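You operate a simulated robot arm through the tools that you are given. There is no shell and no other tool. Be economical: measure what you need, move in short steps, check, and stop when the job is done.

You run a simulated robot arm. Do the job below in one go: nothing can be reset, and whatever is moved stays where it is left.

Task
Fetch the air freshener and stand it on top of the orange cone.

It is judged by the outcome, as a careful person would: the job done as asked, and still so three seconds after it is handed in. It fails if anything else is knocked over, pushed out of place, dropped, spilled or broken.

Robot
A 6-joint arm with a two-finger parallel gripper, fixed in place. Base frame: the origin is at the foot of the arm, x ahead of it, y to its left, z up; the work surface is at about z = 0.88. Units: m, rad, N and s.
With the tool pointing down near the work surface it reaches from about 0.36 to 0.76 m from the base axis. Its first joint turns from -1.152 to 1.152 rad. Payload 2.45 kg.
The tool frame sits at the grasp point between the pads (the TCP): z along the fingers, y along the line on which they close. The tips reach 0.024 m beyond it. The gripper opens to 0.068 m. The fingers are 0.017 m wide and 0.01 m thick; the gripper's body (0.04 by 0.07 m) begins 0.041 m behind the TCP.
Orientation is that of the tool frame in the base frame, as a unit quaternion [w, x, y, z]. With the fingers straight down and closing along the base's y, the tool's x points along the base's -x, its y along +y and its z along -z.

Tools
- The arm moves only by the tool move_arm. Its argument "moves" is a list that holds one entry, the list of rows, each a list of 7 numbers: the closure, from 0 (fully open) to 1 (shut), then the shift along the tool's x, y, z in m, then the turn, a rotation vector about the tool's x, y, z in rad. In form: [[[fingers, x, y, z, wx, wy, wz], ...]]. A call has 1 to 20 rows; each row shifts and turns the commanded pose from where the row before left it, along the tool's axes as they then stand. A row lasts 0.2 s, in which the tool goes at most 0.05 m and 0.15 rad; a call with a longer step from one row to the next is refused whole, and so is a gripper value outside its range. A pose out of reach is approached as far as the arm can. The call stops where the force on the tool passes 40 N (or 10 N more than at its start, if that is more) or the arm is blocked; 0.2 s more then pass. The fingers move at their own pace (about 0.108 m/s each) and stop on an object; they squeeze with about 33 N. The grip force told is the motor's: it shows also when the fingers shut on nothing. Time passes only in rows, and 0.2 s behind the last, so rows that do not move let the fingers close. It gives the time, the measured TCP pose, the force on the tool (base axes), the opening and the grip force at its end, in the units of the frame above (readings bear some noise).
- Cameras (640 x 400 px; columns grow to the right, rows downward): "scene" is fixed at [0.1647, 0.4079, 1.4858]; the picture's right is [-0.80, -0.61, 0.00], its down [-0.22, 0.29, -0.93] and it looks along [0.56, -0.74, -0.37] (base axes); focal length 371 px, centre (320, 200). "wrist" rides on the gripper at [0.084, 0.011, -0.075] in the tool frame; the picture's right is [-0.13, 0.99, 0.00], its down [-0.60, -0.08, -0.79] and it looks along [-0.79, -0.10, 0.61] (tool axes); focal length 251 px, centre (320, 200).
- get_image(camera): a new picture of that camera. No time passes.
- probe_pixels(camera, pixels): there is no depth. For up to 12 entries [column, row, z] of the newest picture of that camera ("zoom" is the newest enlarged one), the place [x, y] in the base frame at which the ray of that pixel passes the height z, good to about 0.003 m. No time passes.
- inspect(camera, box): a new picture of the part [left, top, right, bottom] of that camera's present view, enlarged. No time passes.
- hand_in(): hands the job in; it is judged then, once.

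Work in short steps. Measure before you move; look again where a grasp or a placing could have gone wrong, and mend it. You have 60 turns and 20 pictures in all, those below and enlarged ones among them. Open the gripper and draw the arm clear of the work before you hand the job in, unless the task says otherwise; then end with one line.

The tools are called after ">>>" by a JSON object that holds its "op" and its "data". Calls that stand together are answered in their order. move_arm: Moves the arm, as the interface text tells. Its arguments: {"type":"object","properties":{"moves":{"type":"array","items":{"type":"array","items":{"type":"array","items":{"type":"number"}}}}},"required":["moves"]} The other tools are called the same way: get_image (camera) takes a picture; probe_pixels (camera, pixels) gives the place at which the rays of pixels pass given heights; inspect (camera, box) takes an enlarged picture of a part of a camera's view; hand_in () hands the job in.

At the start:

```text
clock: 0.0
tool_pos: [0.5023, -0.0221, 1.3303]
orientation: [0.001, -0.001, 1.0, -0.002]
force: [0.3, 0.5, -0.3]
gripper_width: 0.068
grasp_force: 0.0
```

scene: 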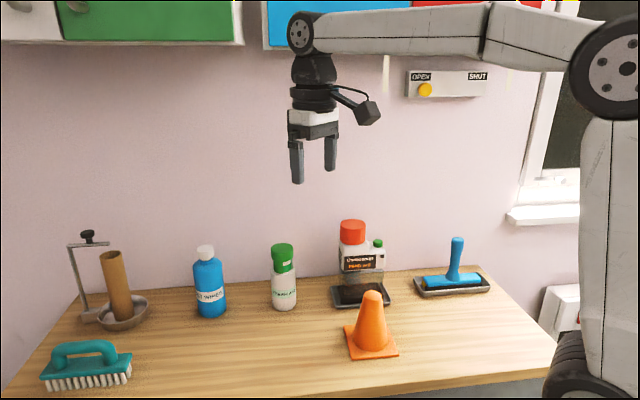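
wrist: 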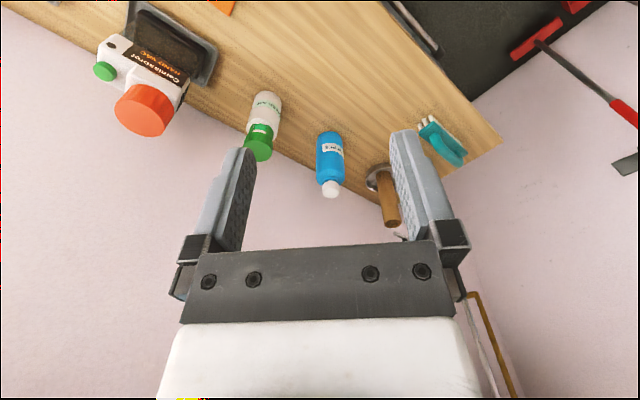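

The candidates are the blue bottle near (209,285) and the green-capped can near (283,278). I enlarge the picture to read the labels and see the cone tip.

>>> {"op": "inspect", "data": {"camera": "scene", "box": [180, 220, 310, 330]}}

>>> {"op": "inspect", "data": {"camera": "scene", "box": [320, 210, 420, 370]}}

```text
3.64 times, centred on (245, 275) of scene
```

zoom: 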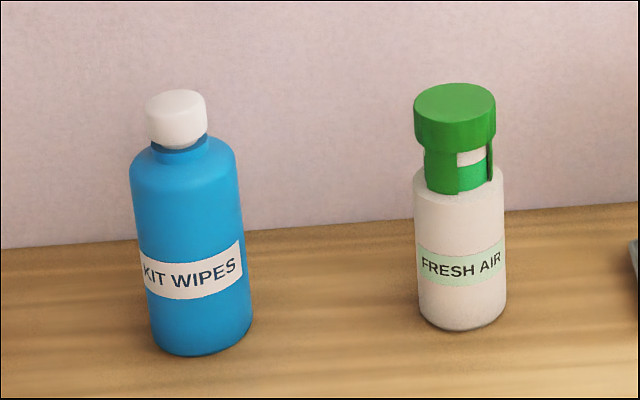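

```text
2.50 times, centred on (370, 290) of scene
```

zoom: 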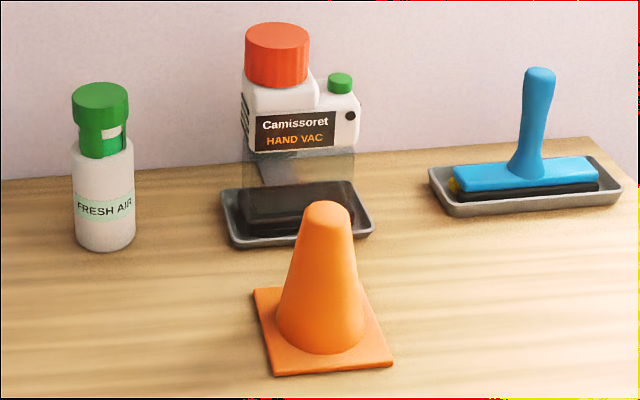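

The "FRESH AIR" item with the green cap is the air freshener. I probe its base and cap and the cone's plate and top.

>>> {"op": "probe_pixels", "data": {"camera": "zoom", "pixels": [[255, 290, 0.885], [275, 376, 0.885], [393, 363, 0.885], [278, 330, 0.89], [365, 325, 0.89], [320, 354, 0.89], [75, 238, 0.88], [134, 236, 0.88], [106, 251, 0.88], [327, 203, 1.0], [302, 218, 1.0], [351, 218, 1.0]]}}

>>> {"op": "probe_pixels", "data": {"camera": "scene", "pixels": [[282, 247.5, 1.0], [282, 247.5, 1.03], [282, 247.5, 1.06], [271.4, 250, 1.03], [293.2, 250, 1.03], [372, 296, 0.98], [372, 296, 1.0], [372, 296, 1.02], [283.5, 310.7, 0.88], [282, 276, 1.0]]}}

```text
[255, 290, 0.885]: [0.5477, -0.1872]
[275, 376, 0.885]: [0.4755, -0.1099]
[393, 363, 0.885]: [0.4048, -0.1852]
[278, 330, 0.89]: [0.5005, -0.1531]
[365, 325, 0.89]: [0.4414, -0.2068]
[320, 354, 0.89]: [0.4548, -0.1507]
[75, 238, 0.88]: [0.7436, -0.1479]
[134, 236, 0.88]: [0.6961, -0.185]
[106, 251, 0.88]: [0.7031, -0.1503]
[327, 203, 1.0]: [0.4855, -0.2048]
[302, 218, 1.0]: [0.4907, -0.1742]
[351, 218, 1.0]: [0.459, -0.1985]
```

```text
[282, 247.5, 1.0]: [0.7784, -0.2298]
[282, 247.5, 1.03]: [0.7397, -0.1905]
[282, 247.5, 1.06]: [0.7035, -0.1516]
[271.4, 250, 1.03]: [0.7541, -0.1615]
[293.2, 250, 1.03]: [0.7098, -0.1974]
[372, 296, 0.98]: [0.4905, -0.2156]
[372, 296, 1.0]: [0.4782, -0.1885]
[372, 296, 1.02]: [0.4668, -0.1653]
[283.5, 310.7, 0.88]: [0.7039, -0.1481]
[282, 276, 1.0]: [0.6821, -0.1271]
```

Freshener: r≈0.03 m, axis near (0.722,-0.171), top at about 1.045. Cone: axis near (0.476,-0.187), top at about 1.0. I move to a viewpoint in front of the freshener to get a second bearing.

>>> {"op": "move_arm", "data": {"moves": [[[0, -0.0076, -0.0276, 0.026, 0, 0, 0], [0, -0.0076, -0.0276, 0.026, 0, 0, 0], [0, -0.0076, -0.0276, 0.026, 0, 0, 0], [0, -0.0076, -0.0276, 0.026, 0, 0, 0], [0, -0.0076, -0.0276, 0.026, 0, 0, 0]]]}}

>>> {"op": "get_image", "data": {"camera": "wrist"}}

>>> {"op": "probe_pixels", "data": {"camera": "scene", "pixels": [[331, 290, 0.89], [332, 304, 0.89], [340, 250, 1.0], [222, 300, 0.88], [75, 298, 0.88], [500, 268, 0.88], [226, 290, 0.93]]}}

```text
clock: 1.2
tool_pos: [0.5389, -0.1587, 1.2003]
orientation: [0.001, 0.0, 1.0, -0.002]
force: [-0.4, 0.0, -0.2]
gripper_width: 0.0679
grasp_force: 0.0
```

```text
15 pictures are left
```

wrist: 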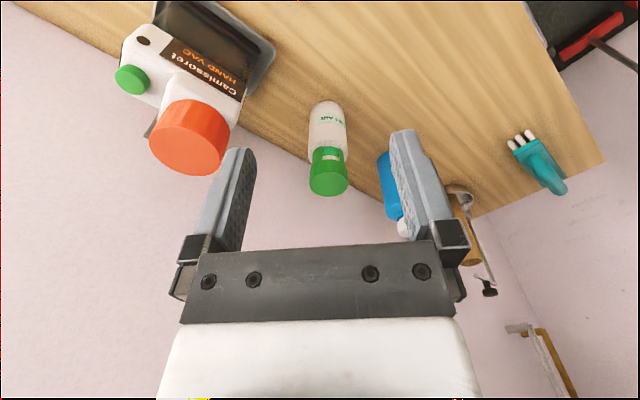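

```text
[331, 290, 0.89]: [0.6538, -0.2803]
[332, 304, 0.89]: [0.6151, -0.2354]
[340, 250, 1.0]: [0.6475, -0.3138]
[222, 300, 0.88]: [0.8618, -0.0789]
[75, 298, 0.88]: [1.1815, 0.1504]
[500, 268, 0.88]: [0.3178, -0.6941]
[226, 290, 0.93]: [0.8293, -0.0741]
```

The cap is at about columns 309–349, rows 150–196 (image upside down), and the body base is near row 100. I enlarge it.

>>> {"op": "inspect", "data": {"camera": "wrist", "box": [280, 85, 376, 205]}}

```text
3.33 times, centred on (328, 145) of wrist
```

zoom: 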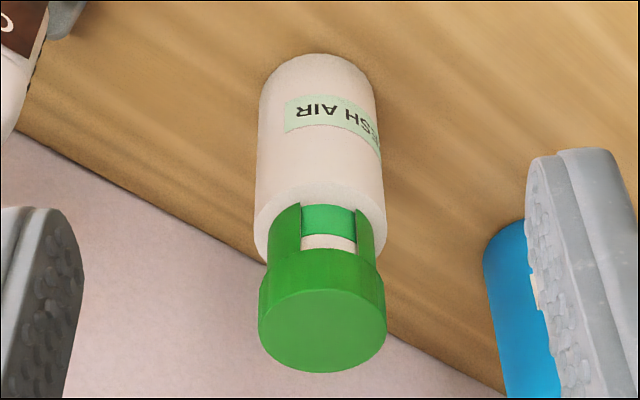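

Cap top ellipse is centred about (323,328) in the enlargement, spanning 259–387; base front at (312,55).

>>> {"op": "probe_pixels", "data": {"camera": "zoom", "pixels": [[323, 328, 1.03], [323, 328, 1.04], [323, 328, 1.05], [259, 325, 1.04], [387, 325, 1.04], [323, 372, 1.04], [323, 285, 1.04], [312, 54, 0.88], [260, 90, 0.88], [375, 90, 0.88], [254, 230, 0.99], [386, 230, 0.99]]}}

```text
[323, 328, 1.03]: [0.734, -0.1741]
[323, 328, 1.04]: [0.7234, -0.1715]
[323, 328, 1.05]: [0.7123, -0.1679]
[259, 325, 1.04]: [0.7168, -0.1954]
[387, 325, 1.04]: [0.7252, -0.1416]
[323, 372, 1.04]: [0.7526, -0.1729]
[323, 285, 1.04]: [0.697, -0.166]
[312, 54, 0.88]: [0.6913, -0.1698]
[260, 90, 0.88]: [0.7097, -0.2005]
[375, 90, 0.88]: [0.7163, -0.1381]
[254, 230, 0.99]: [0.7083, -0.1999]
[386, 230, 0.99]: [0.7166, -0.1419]
```

Cap: Ø0.054, axis about (0.721,-0.170), top ≈1.042, cap rim about 0.02 thick. I go above it at z=1.12.

>>> {"op": "move_arm", "data": {"moves": [[[0, -0.0364, -0.0022, 0.016, 0, 0, 0], [0, -0.0364, -0.0022, 0.016, 0, 0, 0], [0, -0.0364, -0.0022, 0.016, 0, 0, 0], [0, -0.0364, -0.0022, 0.016, 0, 0, 0], [0, -0.0364, -0.0022, 0.016, 0, 0, 0], [0, 0, 0, 0, 0, 0, 0]]]}}

>>> {"op": "get_image", "data": {"camera": "wrist"}}

```text
clock: 2.6
tool_pos: [0.7245, -0.1722, 1.1218]
orientation: [0.0, 0.0, 1.0, -0.001]
force: [1.0, 0.5, 0.2]
gripper_width: 0.068
grasp_force: 0.1
```

```text
13 pictures are left
```

wrist: 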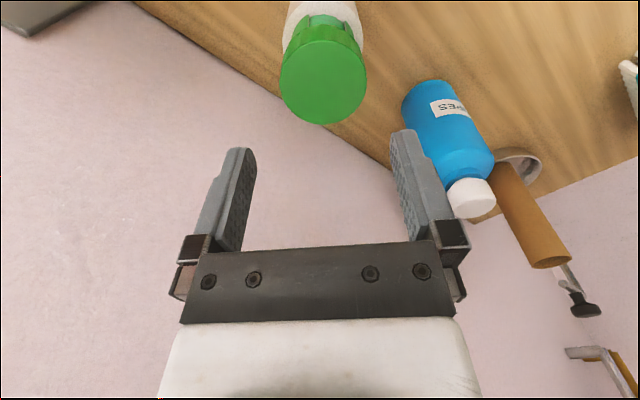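

Cap top ellipse spans columns 280–366, rows 40–124. I check where its centre lies.

>>> {"op": "probe_pixels", "data": {"camera": "wrist", "pixels": [[323, 82, 1.042], [280, 82, 1.042], [366, 82, 1.042], [323, 124, 1.042], [323, 40, 1.042]]}}

```text
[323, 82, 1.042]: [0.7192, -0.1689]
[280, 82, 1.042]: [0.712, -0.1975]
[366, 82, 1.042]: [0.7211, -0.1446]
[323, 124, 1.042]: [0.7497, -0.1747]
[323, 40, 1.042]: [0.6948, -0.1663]
```

Centre is about (0.722,-0.171), so I correct slightly and descend to z≈1.028 around the cap.

>>> {"op": "move_arm", "data": {"moves": [[[0, 0.0025, 0.0012, 0.0, 0, 0, 0], [0, 0, 0, 0.025, 0, 0, 0], [0, 0, 0, 0.025, 0, 0, 0], [0, 0, 0, 0.025, 0, 0, 0], [0, 0, 0, 0.019, 0, 0, 0], [0, 0, 0, 0, 0, 0, 0]]]}}

>>> {"op": "get_image", "data": {"camera": "scene"}}

```text
clock: 4.0
tool_pos: [0.7211, -0.1683, 1.0268]
orientation: [0.001, 0.0, 1.0, -0.001]
force: [-0.4, 0.5, 0.1]
gripper_width: 0.0682
grasp_force: 0.0
```

```text
12 pictures are left
```

scene: 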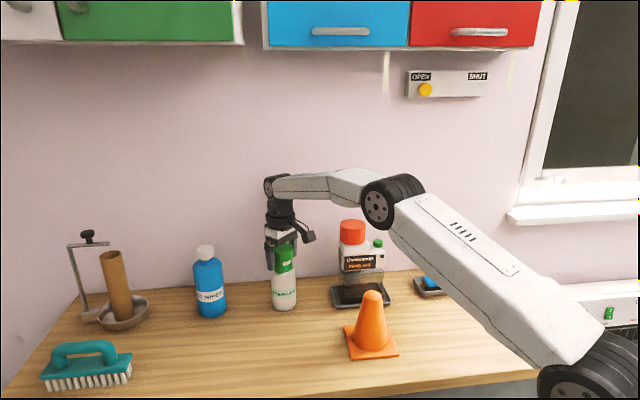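

The fingers straddle the cap at z=1.027 with no contact. I close.

>>> {"op": "move_arm", "data": {"moves": [[[0.15, 0, 0, 0, 0, 0, 0], [0.3, 0, 0, 0, 0, 0, 0], [1, 0, 0, 0, 0, 0, 0], [1, 0, 0, 0, 0, 0, 0]]]}}

>>> {"op": "inspect", "data": {"camera": "scene", "box": [240, 210, 340, 320]}}

```text
clock: 5.0
tool_pos: [0.7205, -0.1685, 1.0261]
orientation: [0.0, 0.001, 1.0, 0.0]
force: [0.7, -0.8, -0.4]
gripper_width: 0.0525
grasp_force: 33.2
```

```text
3.64 times, centred on (290, 265) of scene
```

zoom: 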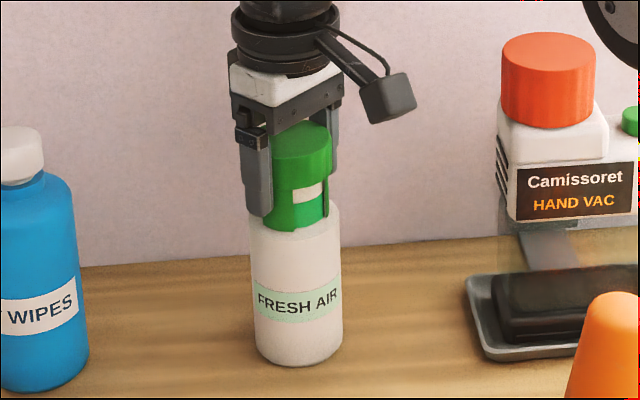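

Gripped at 0.0525 m with 33 N. I lift straight up.

>>> {"op": "move_arm", "data": {"moves": [[[1, 0, 0, -0.015, 0, 0, 0], [1, 0, 0, -0.03, 0, 0, 0], [1, 0, 0, -0.035, 0, 0, 0], [1, 0, 0, -0.035, 0, 0, 0], [1, 0, 0, -0.035, 0, 0, 0], [1, 0, 0, -0.03, 0, 0, 0], [1, 0, 0, 0, 0, 0, 0]]]}}

>>> {"op": "get_image", "data": {"camera": "wrist"}}

```text
clock: 6.6
tool_pos: [0.7105, -0.1675, 1.2044]
orientation: [-0.001, 0.0, 1.0, -0.001]
force: [-0.3, 0.0, -2.5]
gripper_width: 0.0528
grasp_force: 32.8
out of reach, approached as far as the arm can: row 6
```

```text
10 pictures are left
```

wrist: 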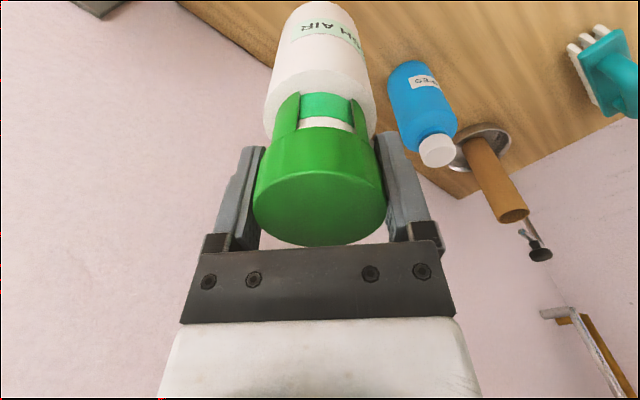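

The can is held upright with its base at about 1.058. I swing to about (0.40,-0.05) so the wrist camera can measure the cone top from nearby.

>>> {"op": "move_arm", "data": {"moves": [[[1, 0.03, 0.01, 0, 0, 0, 0], [1, 0.04, 0.0155, 0, 0, 0, 0], [1, 0.04, 0.0155, 0, 0, 0, 0], [1, 0.04, 0.0155, 0, 0, 0, 0], [1, 0.04, 0.0155, 0, 0, 0, 0], [1, 0.04, 0.0155, 0, 0, 0, 0], [1, 0.04, 0.0155, 0, 0, 0, 0], [1, 0.04, 0.0155, 0, 0, 0, 0], [1, 0, 0, 0, 0, 0, 0]]]}}

>>> {"op": "inspect", "data": {"camera": "wrist", "box": [140, 20, 300, 180]}}

```text
clock: 8.6
tool_pos: [0.712, -0.167, 1.2046]
orientation: [0.001, 0.0, 1.0, 0.0]
force: [0.2, 0.5, -1.7]
gripper_width: 0.0528
grasp_force: 33.3
out of reach, approached as far as the arm can: row 1, 2, 3, 4, 5, 6, 7, 8
```

```text
2.50 times, centred on (220, 100) of wrist
```

zoom: 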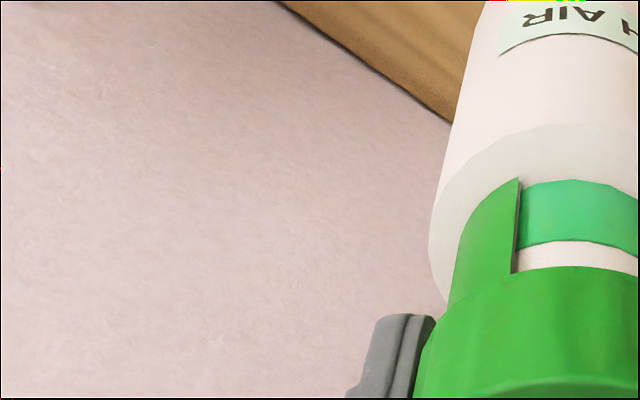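

The arm did not move: it seems to be at its reach limit at this height. I lower a little first and then draw inward.

>>> {"op": "move_arm", "data": {"moves": [[[1, 0, 0, 0.02, 0, 0, 0], [1, 0, 0, 0.02, 0, 0, 0], [1, 0, 0, 0, 0, 0, 0]]]}}

```text
clock: 9.4
tool_pos: [0.7219, -0.1701, 1.1676]
orientation: [0.0, 0.0, 1.0, -0.001]
force: [-0.2, 0.5, -3.2]
gripper_width: 0.0526
grasp_force: 32.9
out of reach, approached as far as the arm can: row 1, 2
```

It moves again. I draw inward a little and away from the vac, in a short trial.

>>> {"op": "move_arm", "data": {"moves": [[[1, 0.02, 0, 0, 0, 0, 0], [1, 0.03, 0.005, 0, 0, 0, 0], [1, 0.03, 0.01, 0, 0, 0, 0], [1, 0, 0, 0, 0, 0, 0]]]}}

```text
clock: 10.4
tool_pos: [0.7196, -0.1739, 1.1765]
orientation: [0.001, -0.001, 1.0, -0.001]
force: [-1.3, -0.4, -2.6]
gripper_width: 0.0527
grasp_force: 33.0
out of reach, approached as far as the arm can: row 1, 2, 3
```

Inward moves are refused at this height, apparently from arm singularity at full stretch. I go down to about z=1.11, where the arm moved freely before, and look at the reading.

>>> {"op": "move_arm", "data": {"moves": [[[1, 0, 0, 0.02, 0, 0, 0], [1, 0, 0, 0.02, 0, 0, 0], [1, 0, 0, 0.02, 0, 0, 0], [1, 0, 0, 0, 0, 0, 0]]]}}

```text
clock: 11.4
tool_pos: [0.7326, -0.1771, 1.1191]
orientation: [0.001, 0.0, 1.0, -0.001]
force: [0.2, -0.1, -1.7]
gripper_width: 0.0524
grasp_force: 32.9
out of reach, approached as far as the arm can: row 1, 2, 3
```

The arm still slides along its reach limit. I try one larger step inward and down to bend the elbow.

>>> {"op": "move_arm", "data": {"moves": [[[1, 0.045, 0.012, 0.015, 0, 0, 0], [1, 0, 0, 0, 0, 0, 0]]]}}

```text
clock: 12.0
tool_pos: [0.7326, -0.1769, 1.1199]
orientation: [0.0, 0.0, 1.0, 0.0]
force: [0.6, -0.5, -1.8]
gripper_width: 0.0526
grasp_force: 33.5
out of reach, approached as far as the arm can: row 1
```

No effect. I try a small pitch (fingers outward), which brings the wrist inward and may free the elbow.

>>> {"op": "move_arm", "data": {"moves": [[[1, 0, 0, 0, 0, -0.08, 0], [1, 0.02, 0, 0, 0, 0, 0], [1, 0, 0, 0, 0, 0, 0]]]}}

```text
clock: 12.8
tool_pos: [0.7449, -0.1821, 1.1227]
orientation: [0.04, 0.0, 0.999, -0.001]
force: [0.2, 0.5, -2.9]
gripper_width: 0.0527
grasp_force: 33.5
out of reach, approached as far as the arm can: row 1, 2
```

I look at the arm's configuration to understand what is limiting it.

>>> {"op": "get_image", "data": {"camera": "scene"}}

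```text
8 pictures are left
```

scene: 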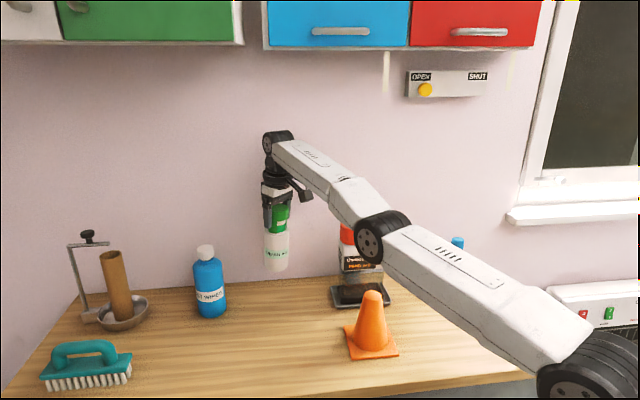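

The arm is fully straight, possibly just past straight at the elbow's limit. I undo the pitch, press slightly outward (reach-bounded) and then down, to get the elbow back to its normal bend.

>>> {"op": "move_arm", "data": {"moves": [[[1, 0, 0, 0, 0, 0.08, 0], [1, -0.015, 0, -0.01, 0, 0, 0], [1, 0, 0, 0.015, 0, 0, 0], [1, 0.015, 0, 0.015, 0, 0, 0], [1, 0, 0, 0, 0, 0, 0]]]}}

```text
clock: 14.0
tool_pos: [0.7342, -0.1805, 1.1017]
orientation: [0.0, 0.0, 1.0, 0.0]
force: [-0.6, 0.4, -1.8]
gripper_width: 0.0527
grasp_force: 33.2
out of reach, approached as far as the arm can: row 1, 2, 4
```

Row 3 (pure down) was reachable now. I continue pure small down steps, which should bend the elbow the normal way, keeping the can's base above 0.90.

>>> {"op": "move_arm", "data": {"moves": [[[1, -0.004, 0, 0.012, 0, 0, 0], [1, -0.002, 0, 0.012, 0, 0, 0], [1, 0, 0, 0.012, 0, 0, 0], [1, 0, 0, 0, 0, 0, 0], [1, 0.004, 0, 0, 0, 0, 0], [1, 0, 0, 0, 0, 0, 0]]]}}

```text
clock: 15.4
tool_pos: [0.7368, -0.1822, 1.0661]
orientation: [0.001, -0.001, 1.0, 0.0]
force: [0.8, 0.7, -2.0]
gripper_width: 0.0524
grasp_force: 33.7
```

All rows were reached, including the small inward one. I continue inward gently at this height, checking the flags.

>>> {"op": "move_arm", "data": {"moves": [[[1, 0.008, 0, 0, 0, 0, 0], [1, 0.012, 0.002, 0, 0, 0, 0], [1, 0.015, 0.004, 0, 0, 0, 0], [1, 0, 0, 0, 0, 0, 0]]]}}

```text
clock: 16.4
tool_pos: [0.7015, -0.1762, 1.065]
orientation: [0.001, 0.0, 1.0, -0.001]
force: [-0.6, -0.2, -1.9]
gripper_width: 0.0526
grasp_force: 32.7
```

Freed. I continue inward to about (0.62,-0.14) and check that the elbow is up.

>>> {"op": "move_arm", "data": {"moves": [[[1, 0.02, 0.009, 0, 0, 0, 0], [1, 0.02, 0.009, 0, 0, 0, 0], [1, 0.02, 0.009, 0, 0, 0, 0], [1, 0.02, 0.009, 0, 0, 0, 0], [1, 0, 0, 0, 0, 0, 0]]]}}

>>> {"op": "get_image", "data": {"camera": "scene"}}

```text
clock: 17.6
tool_pos: [0.6234, -0.1404, 1.0654]
orientation: [0.001, 0.001, 1.0, -0.001]
force: [-0.4, 0.2, -2.8]
gripper_width: 0.0528
grasp_force: 33.0
```

```text
7 pictures are left
```

scene: 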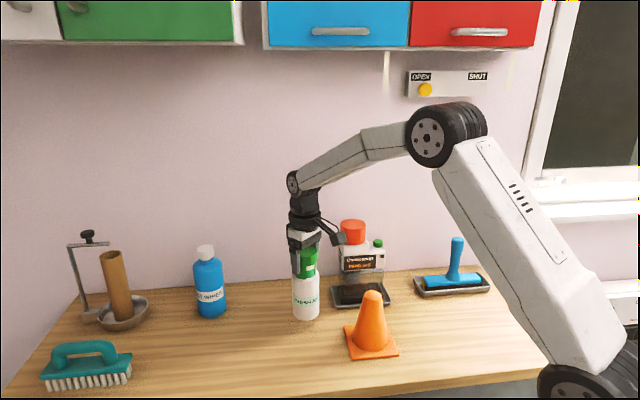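

The elbow is up and the can is upright. I raise it to z≈1.20 first, then swing to about (0.41,-0.05) to view the cone.

>>> {"op": "move_arm", "data": {"moves": [[[1, 0, 0.005, -0.034, 0, 0, 0], [1, 0, 0.005, -0.034, 0, 0, 0], [1, 0, 0.01, -0.034, 0, 0, 0], [1, 0.01, 0.01, -0.034, 0, 0, 0], [1, 0.035, 0.012, 0, 0, 0, 0], [1, 0.04, 0.012, 0, 0, 0, 0], [1, 0.04, 0.012, 0, 0, 0, 0], [1, 0.04, 0.012, 0, 0, 0, 0], [1, 0.04, 0.012, 0, 0, 0, 0], [1, 0, 0, 0, 0, 0, 0]]]}}

>>> {"op": "inspect", "data": {"camera": "wrist", "box": [140, 0, 300, 160]}}

```text
clock: 19.8
tool_pos: [0.4153, -0.0501, 1.2023]
orientation: [0.0, 0.0, 1.0, -0.001]
force: [-0.2, 0.2, -1.8]
gripper_width: 0.0527
grasp_force: 32.8
```

```text
2.50 times, centred on (220, 80) of wrist
```

zoom: 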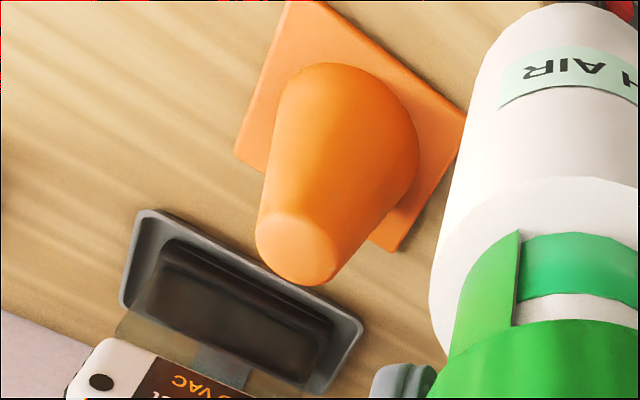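

The cone's top is a flat-ish disc around (298,247) in the enlargement, outline 256–342; I probe it at several heights along with plate corners.

>>> {"op": "probe_pixels", "data": {"camera": "zoom", "pixels": [[298, 247, 0.99], [298, 247, 1.0], [298, 247, 1.005], [298, 247, 1.01], [298, 247, 1.02], [256, 240, 1.0], [342, 252, 1.0], [308, 286, 1.0], [290, 212, 1.0], [236, 155, 0.885], [468, 115, 0.885], [396, 251, 0.885]]}}

```text
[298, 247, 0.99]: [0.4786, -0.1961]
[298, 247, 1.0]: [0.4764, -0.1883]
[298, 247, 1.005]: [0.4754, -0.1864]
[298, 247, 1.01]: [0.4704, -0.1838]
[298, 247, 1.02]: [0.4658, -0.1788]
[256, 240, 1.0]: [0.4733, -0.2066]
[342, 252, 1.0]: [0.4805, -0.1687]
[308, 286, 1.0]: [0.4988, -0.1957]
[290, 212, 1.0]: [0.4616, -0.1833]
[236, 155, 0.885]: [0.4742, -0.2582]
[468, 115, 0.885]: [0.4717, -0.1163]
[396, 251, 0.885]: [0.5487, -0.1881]
```

Cone axis ≈ (0.4755,-0.1873), top ≈1.003, Ø≈0.04. I move the can over it at the same height (base ≈1.055).

>>> {"op": "move_arm", "data": {"moves": [[[1, -0.0148, -0.0342, 0, 0, 0, 0], [1, -0.0148, -0.0342, 0, 0, 0, 0], [1, -0.0148, -0.0342, 0, 0, 0, 0], [1, -0.0148, -0.0342, 0, 0, 0, 0], [1, 0, 0, 0, 0, 0, 0]]]}}

>>> {"op": "inspect", "data": {"camera": "scene", "box": [310, 210, 430, 370]}}

```text
clock: 21.0
tool_pos: [0.4761, -0.1886, 1.2033]
orientation: [0.0, 0.0, 1.0, -0.001]
force: [0.2, -0.6, -2.2]
gripper_width: 0.0528
grasp_force: 33.4
```

```text
2.50 times, centred on (370, 290) of scene
```

zoom: 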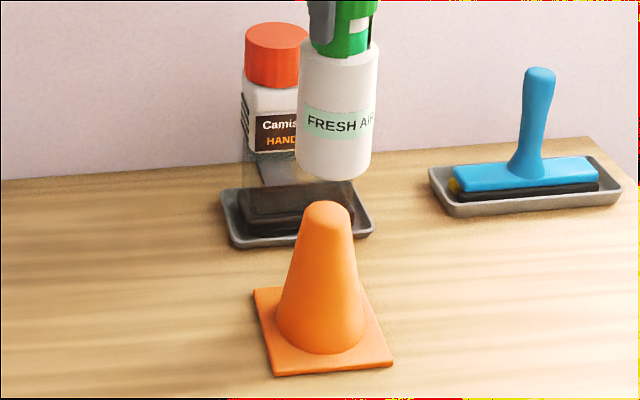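

The can's base spans 296–371 in the enlargement with front at (334,181); I compare this with the cone top (302–352) by probing.

>>> {"op": "probe_pixels", "data": {"camera": "zoom", "pixels": [[296, 166, 1.057], [371, 168, 1.057], [334, 181, 1.057], [334, 165, 1.057], [303, 218, 1.0], [352, 218, 1.0], [327, 215, 1.003]]}}

```text
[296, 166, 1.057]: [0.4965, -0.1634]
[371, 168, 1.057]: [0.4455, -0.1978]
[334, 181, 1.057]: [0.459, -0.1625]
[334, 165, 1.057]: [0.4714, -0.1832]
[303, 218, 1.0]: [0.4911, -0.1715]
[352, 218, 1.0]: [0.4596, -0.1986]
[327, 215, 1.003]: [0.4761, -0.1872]
```

The can and cone axes agree within about 2 mm. I lower to just above expected contact (TCP ≈1.15).

>>> {"op": "move_arm", "data": {"moves": [[[1, 0, 0, 0.02, 0, 0, 0], [1, 0, 0, 0.015, 0, 0, 0], [1, 0, 0, 0.01, 0, 0, 0], [1, 0, 0, 0, 0, 0, 0]]]}}

```text
clock: 22.0
tool_pos: [0.4743, -0.1883, 1.1568]
orientation: [0.002, 0.0, 1.0, -0.002]
force: [-0.4, 0.6, -2.0]
gripper_width: 0.0528
grasp_force: 32.9
```

Still only the can's weight (−2 N) is felt. I look closely at the gap.

>>> {"op": "inspect", "data": {"camera": "scene", "box": [330, 250, 410, 350]}}

>>> {"op": "move_arm", "data": {"moves": [[[1, 0, 0, 0.003, 0, 0, 0], [1, 0, 0, 0, 0, 0, 0]]]}}

```text
4.00 times, centred on (370, 300) of scene
```

zoom: 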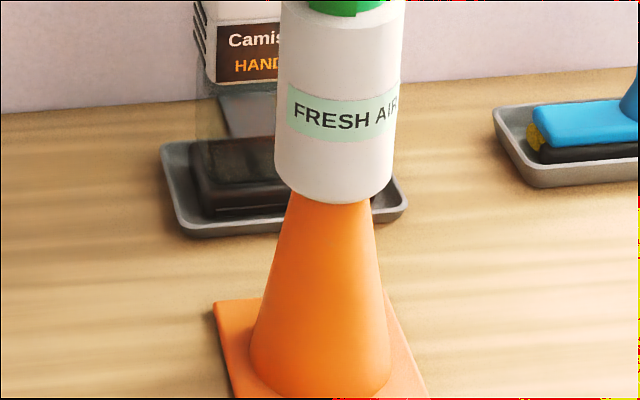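

```text
clock: 22.6
tool_pos: [0.4755, -0.1872, 1.1543]
orientation: [0.001, 0.0, 1.0, -0.001]
force: [-1.4, 1.5, 7.5]
gripper_width: 0.053
grasp_force: 33.1
```

Contact is made: the force turned to +7.5 N at TCP z=1.154, and the can is centred over the cone. I ease pressure slightly and open gradually.

>>> {"op": "move_arm", "data": {"moves": [[[1, 0, 0, -0.0008, 0, 0, 0], [1, 0, 0, 0, 0, 0, 0], [0.19, 0, 0, 0, 0, 0, 0], [0.12, 0, 0, 0, 0, 0, 0], [0.05, 0, 0, 0, 0, 0, 0], [0, 0, 0, 0, 0, 0, 0], [0, 0, 0, 0, 0, 0, 0]]]}}

>>> {"op": "inspect", "data": {"camera": "scene", "box": [320, 190, 420, 350]}}

```text
clock: 24.2
tool_pos: [0.4759, -0.187, 1.1545]
orientation: [0.001, 0.0, 1.0, -0.001]
force: [-0.6, 0.5, -0.6]
gripper_width: 0.068
grasp_force: 0.1
```

```text
2.50 times, centred on (370, 270) of scene
```

zoom: 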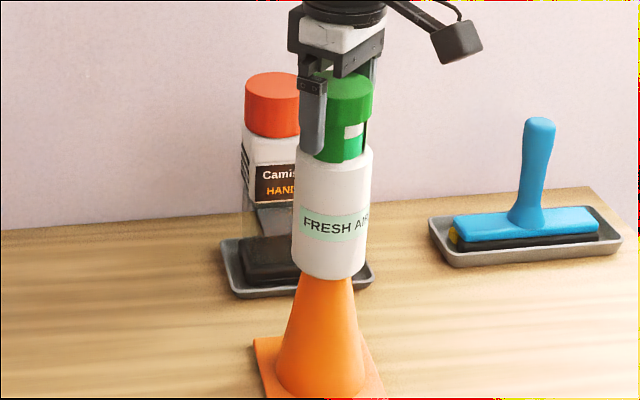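

The can stands upright with the fingers open. I retreat straight up slowly, staying centred, then draw back.

>>> {"op": "move_arm", "data": {"moves": [[[0, 0, 0, -0.01, 0, 0, 0], [0, 0, 0, -0.015, 0, 0, 0], [0, 0, 0, -0.02, 0, 0, 0], [0, 0, 0, -0.03, 0, 0, 0], [0, 0, 0, -0.035, 0, 0, 0], [0, 0.02, 0.03, -0.01, 0, 0, 0], [0, 0.02, 0.03, 0, 0, 0, 0], [0, 0.02, 0.03, 0, 0, 0, 0], [0, 0, 0, 0, 0, 0, 0]]]}}

>>> {"op": "get_image", "data": {"camera": "scene"}}

```text
clock: 26.2
tool_pos: [0.4168, -0.0962, 1.2739]
orientation: [0.001, 0.0, 1.0, 0.0]
force: [0.1, 0.3, -0.6]
gripper_width: 0.068
grasp_force: 0.1
```

```text
2 pictures are left
```

scene: 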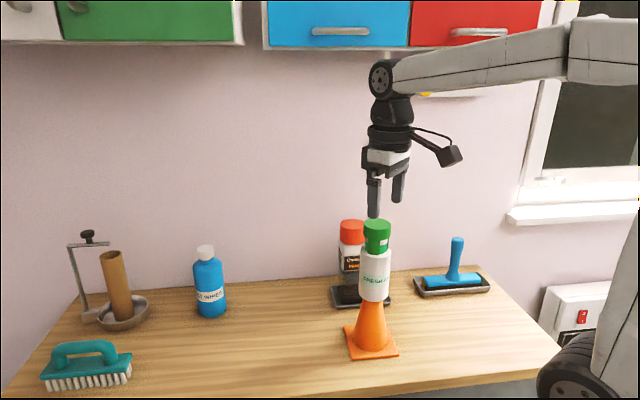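

The freshener stands upright on the cone (377,262), everything else is in its place, and the open gripper is clear. I hand in.

>>> {"op": "hand_in", "data": {}}

```text
The job is handed in.
```

The air freshener is standing upright on top of the orange cone. Nothing else looked disturbed in the last picture, and the arm is drawn clear with the gripper open.
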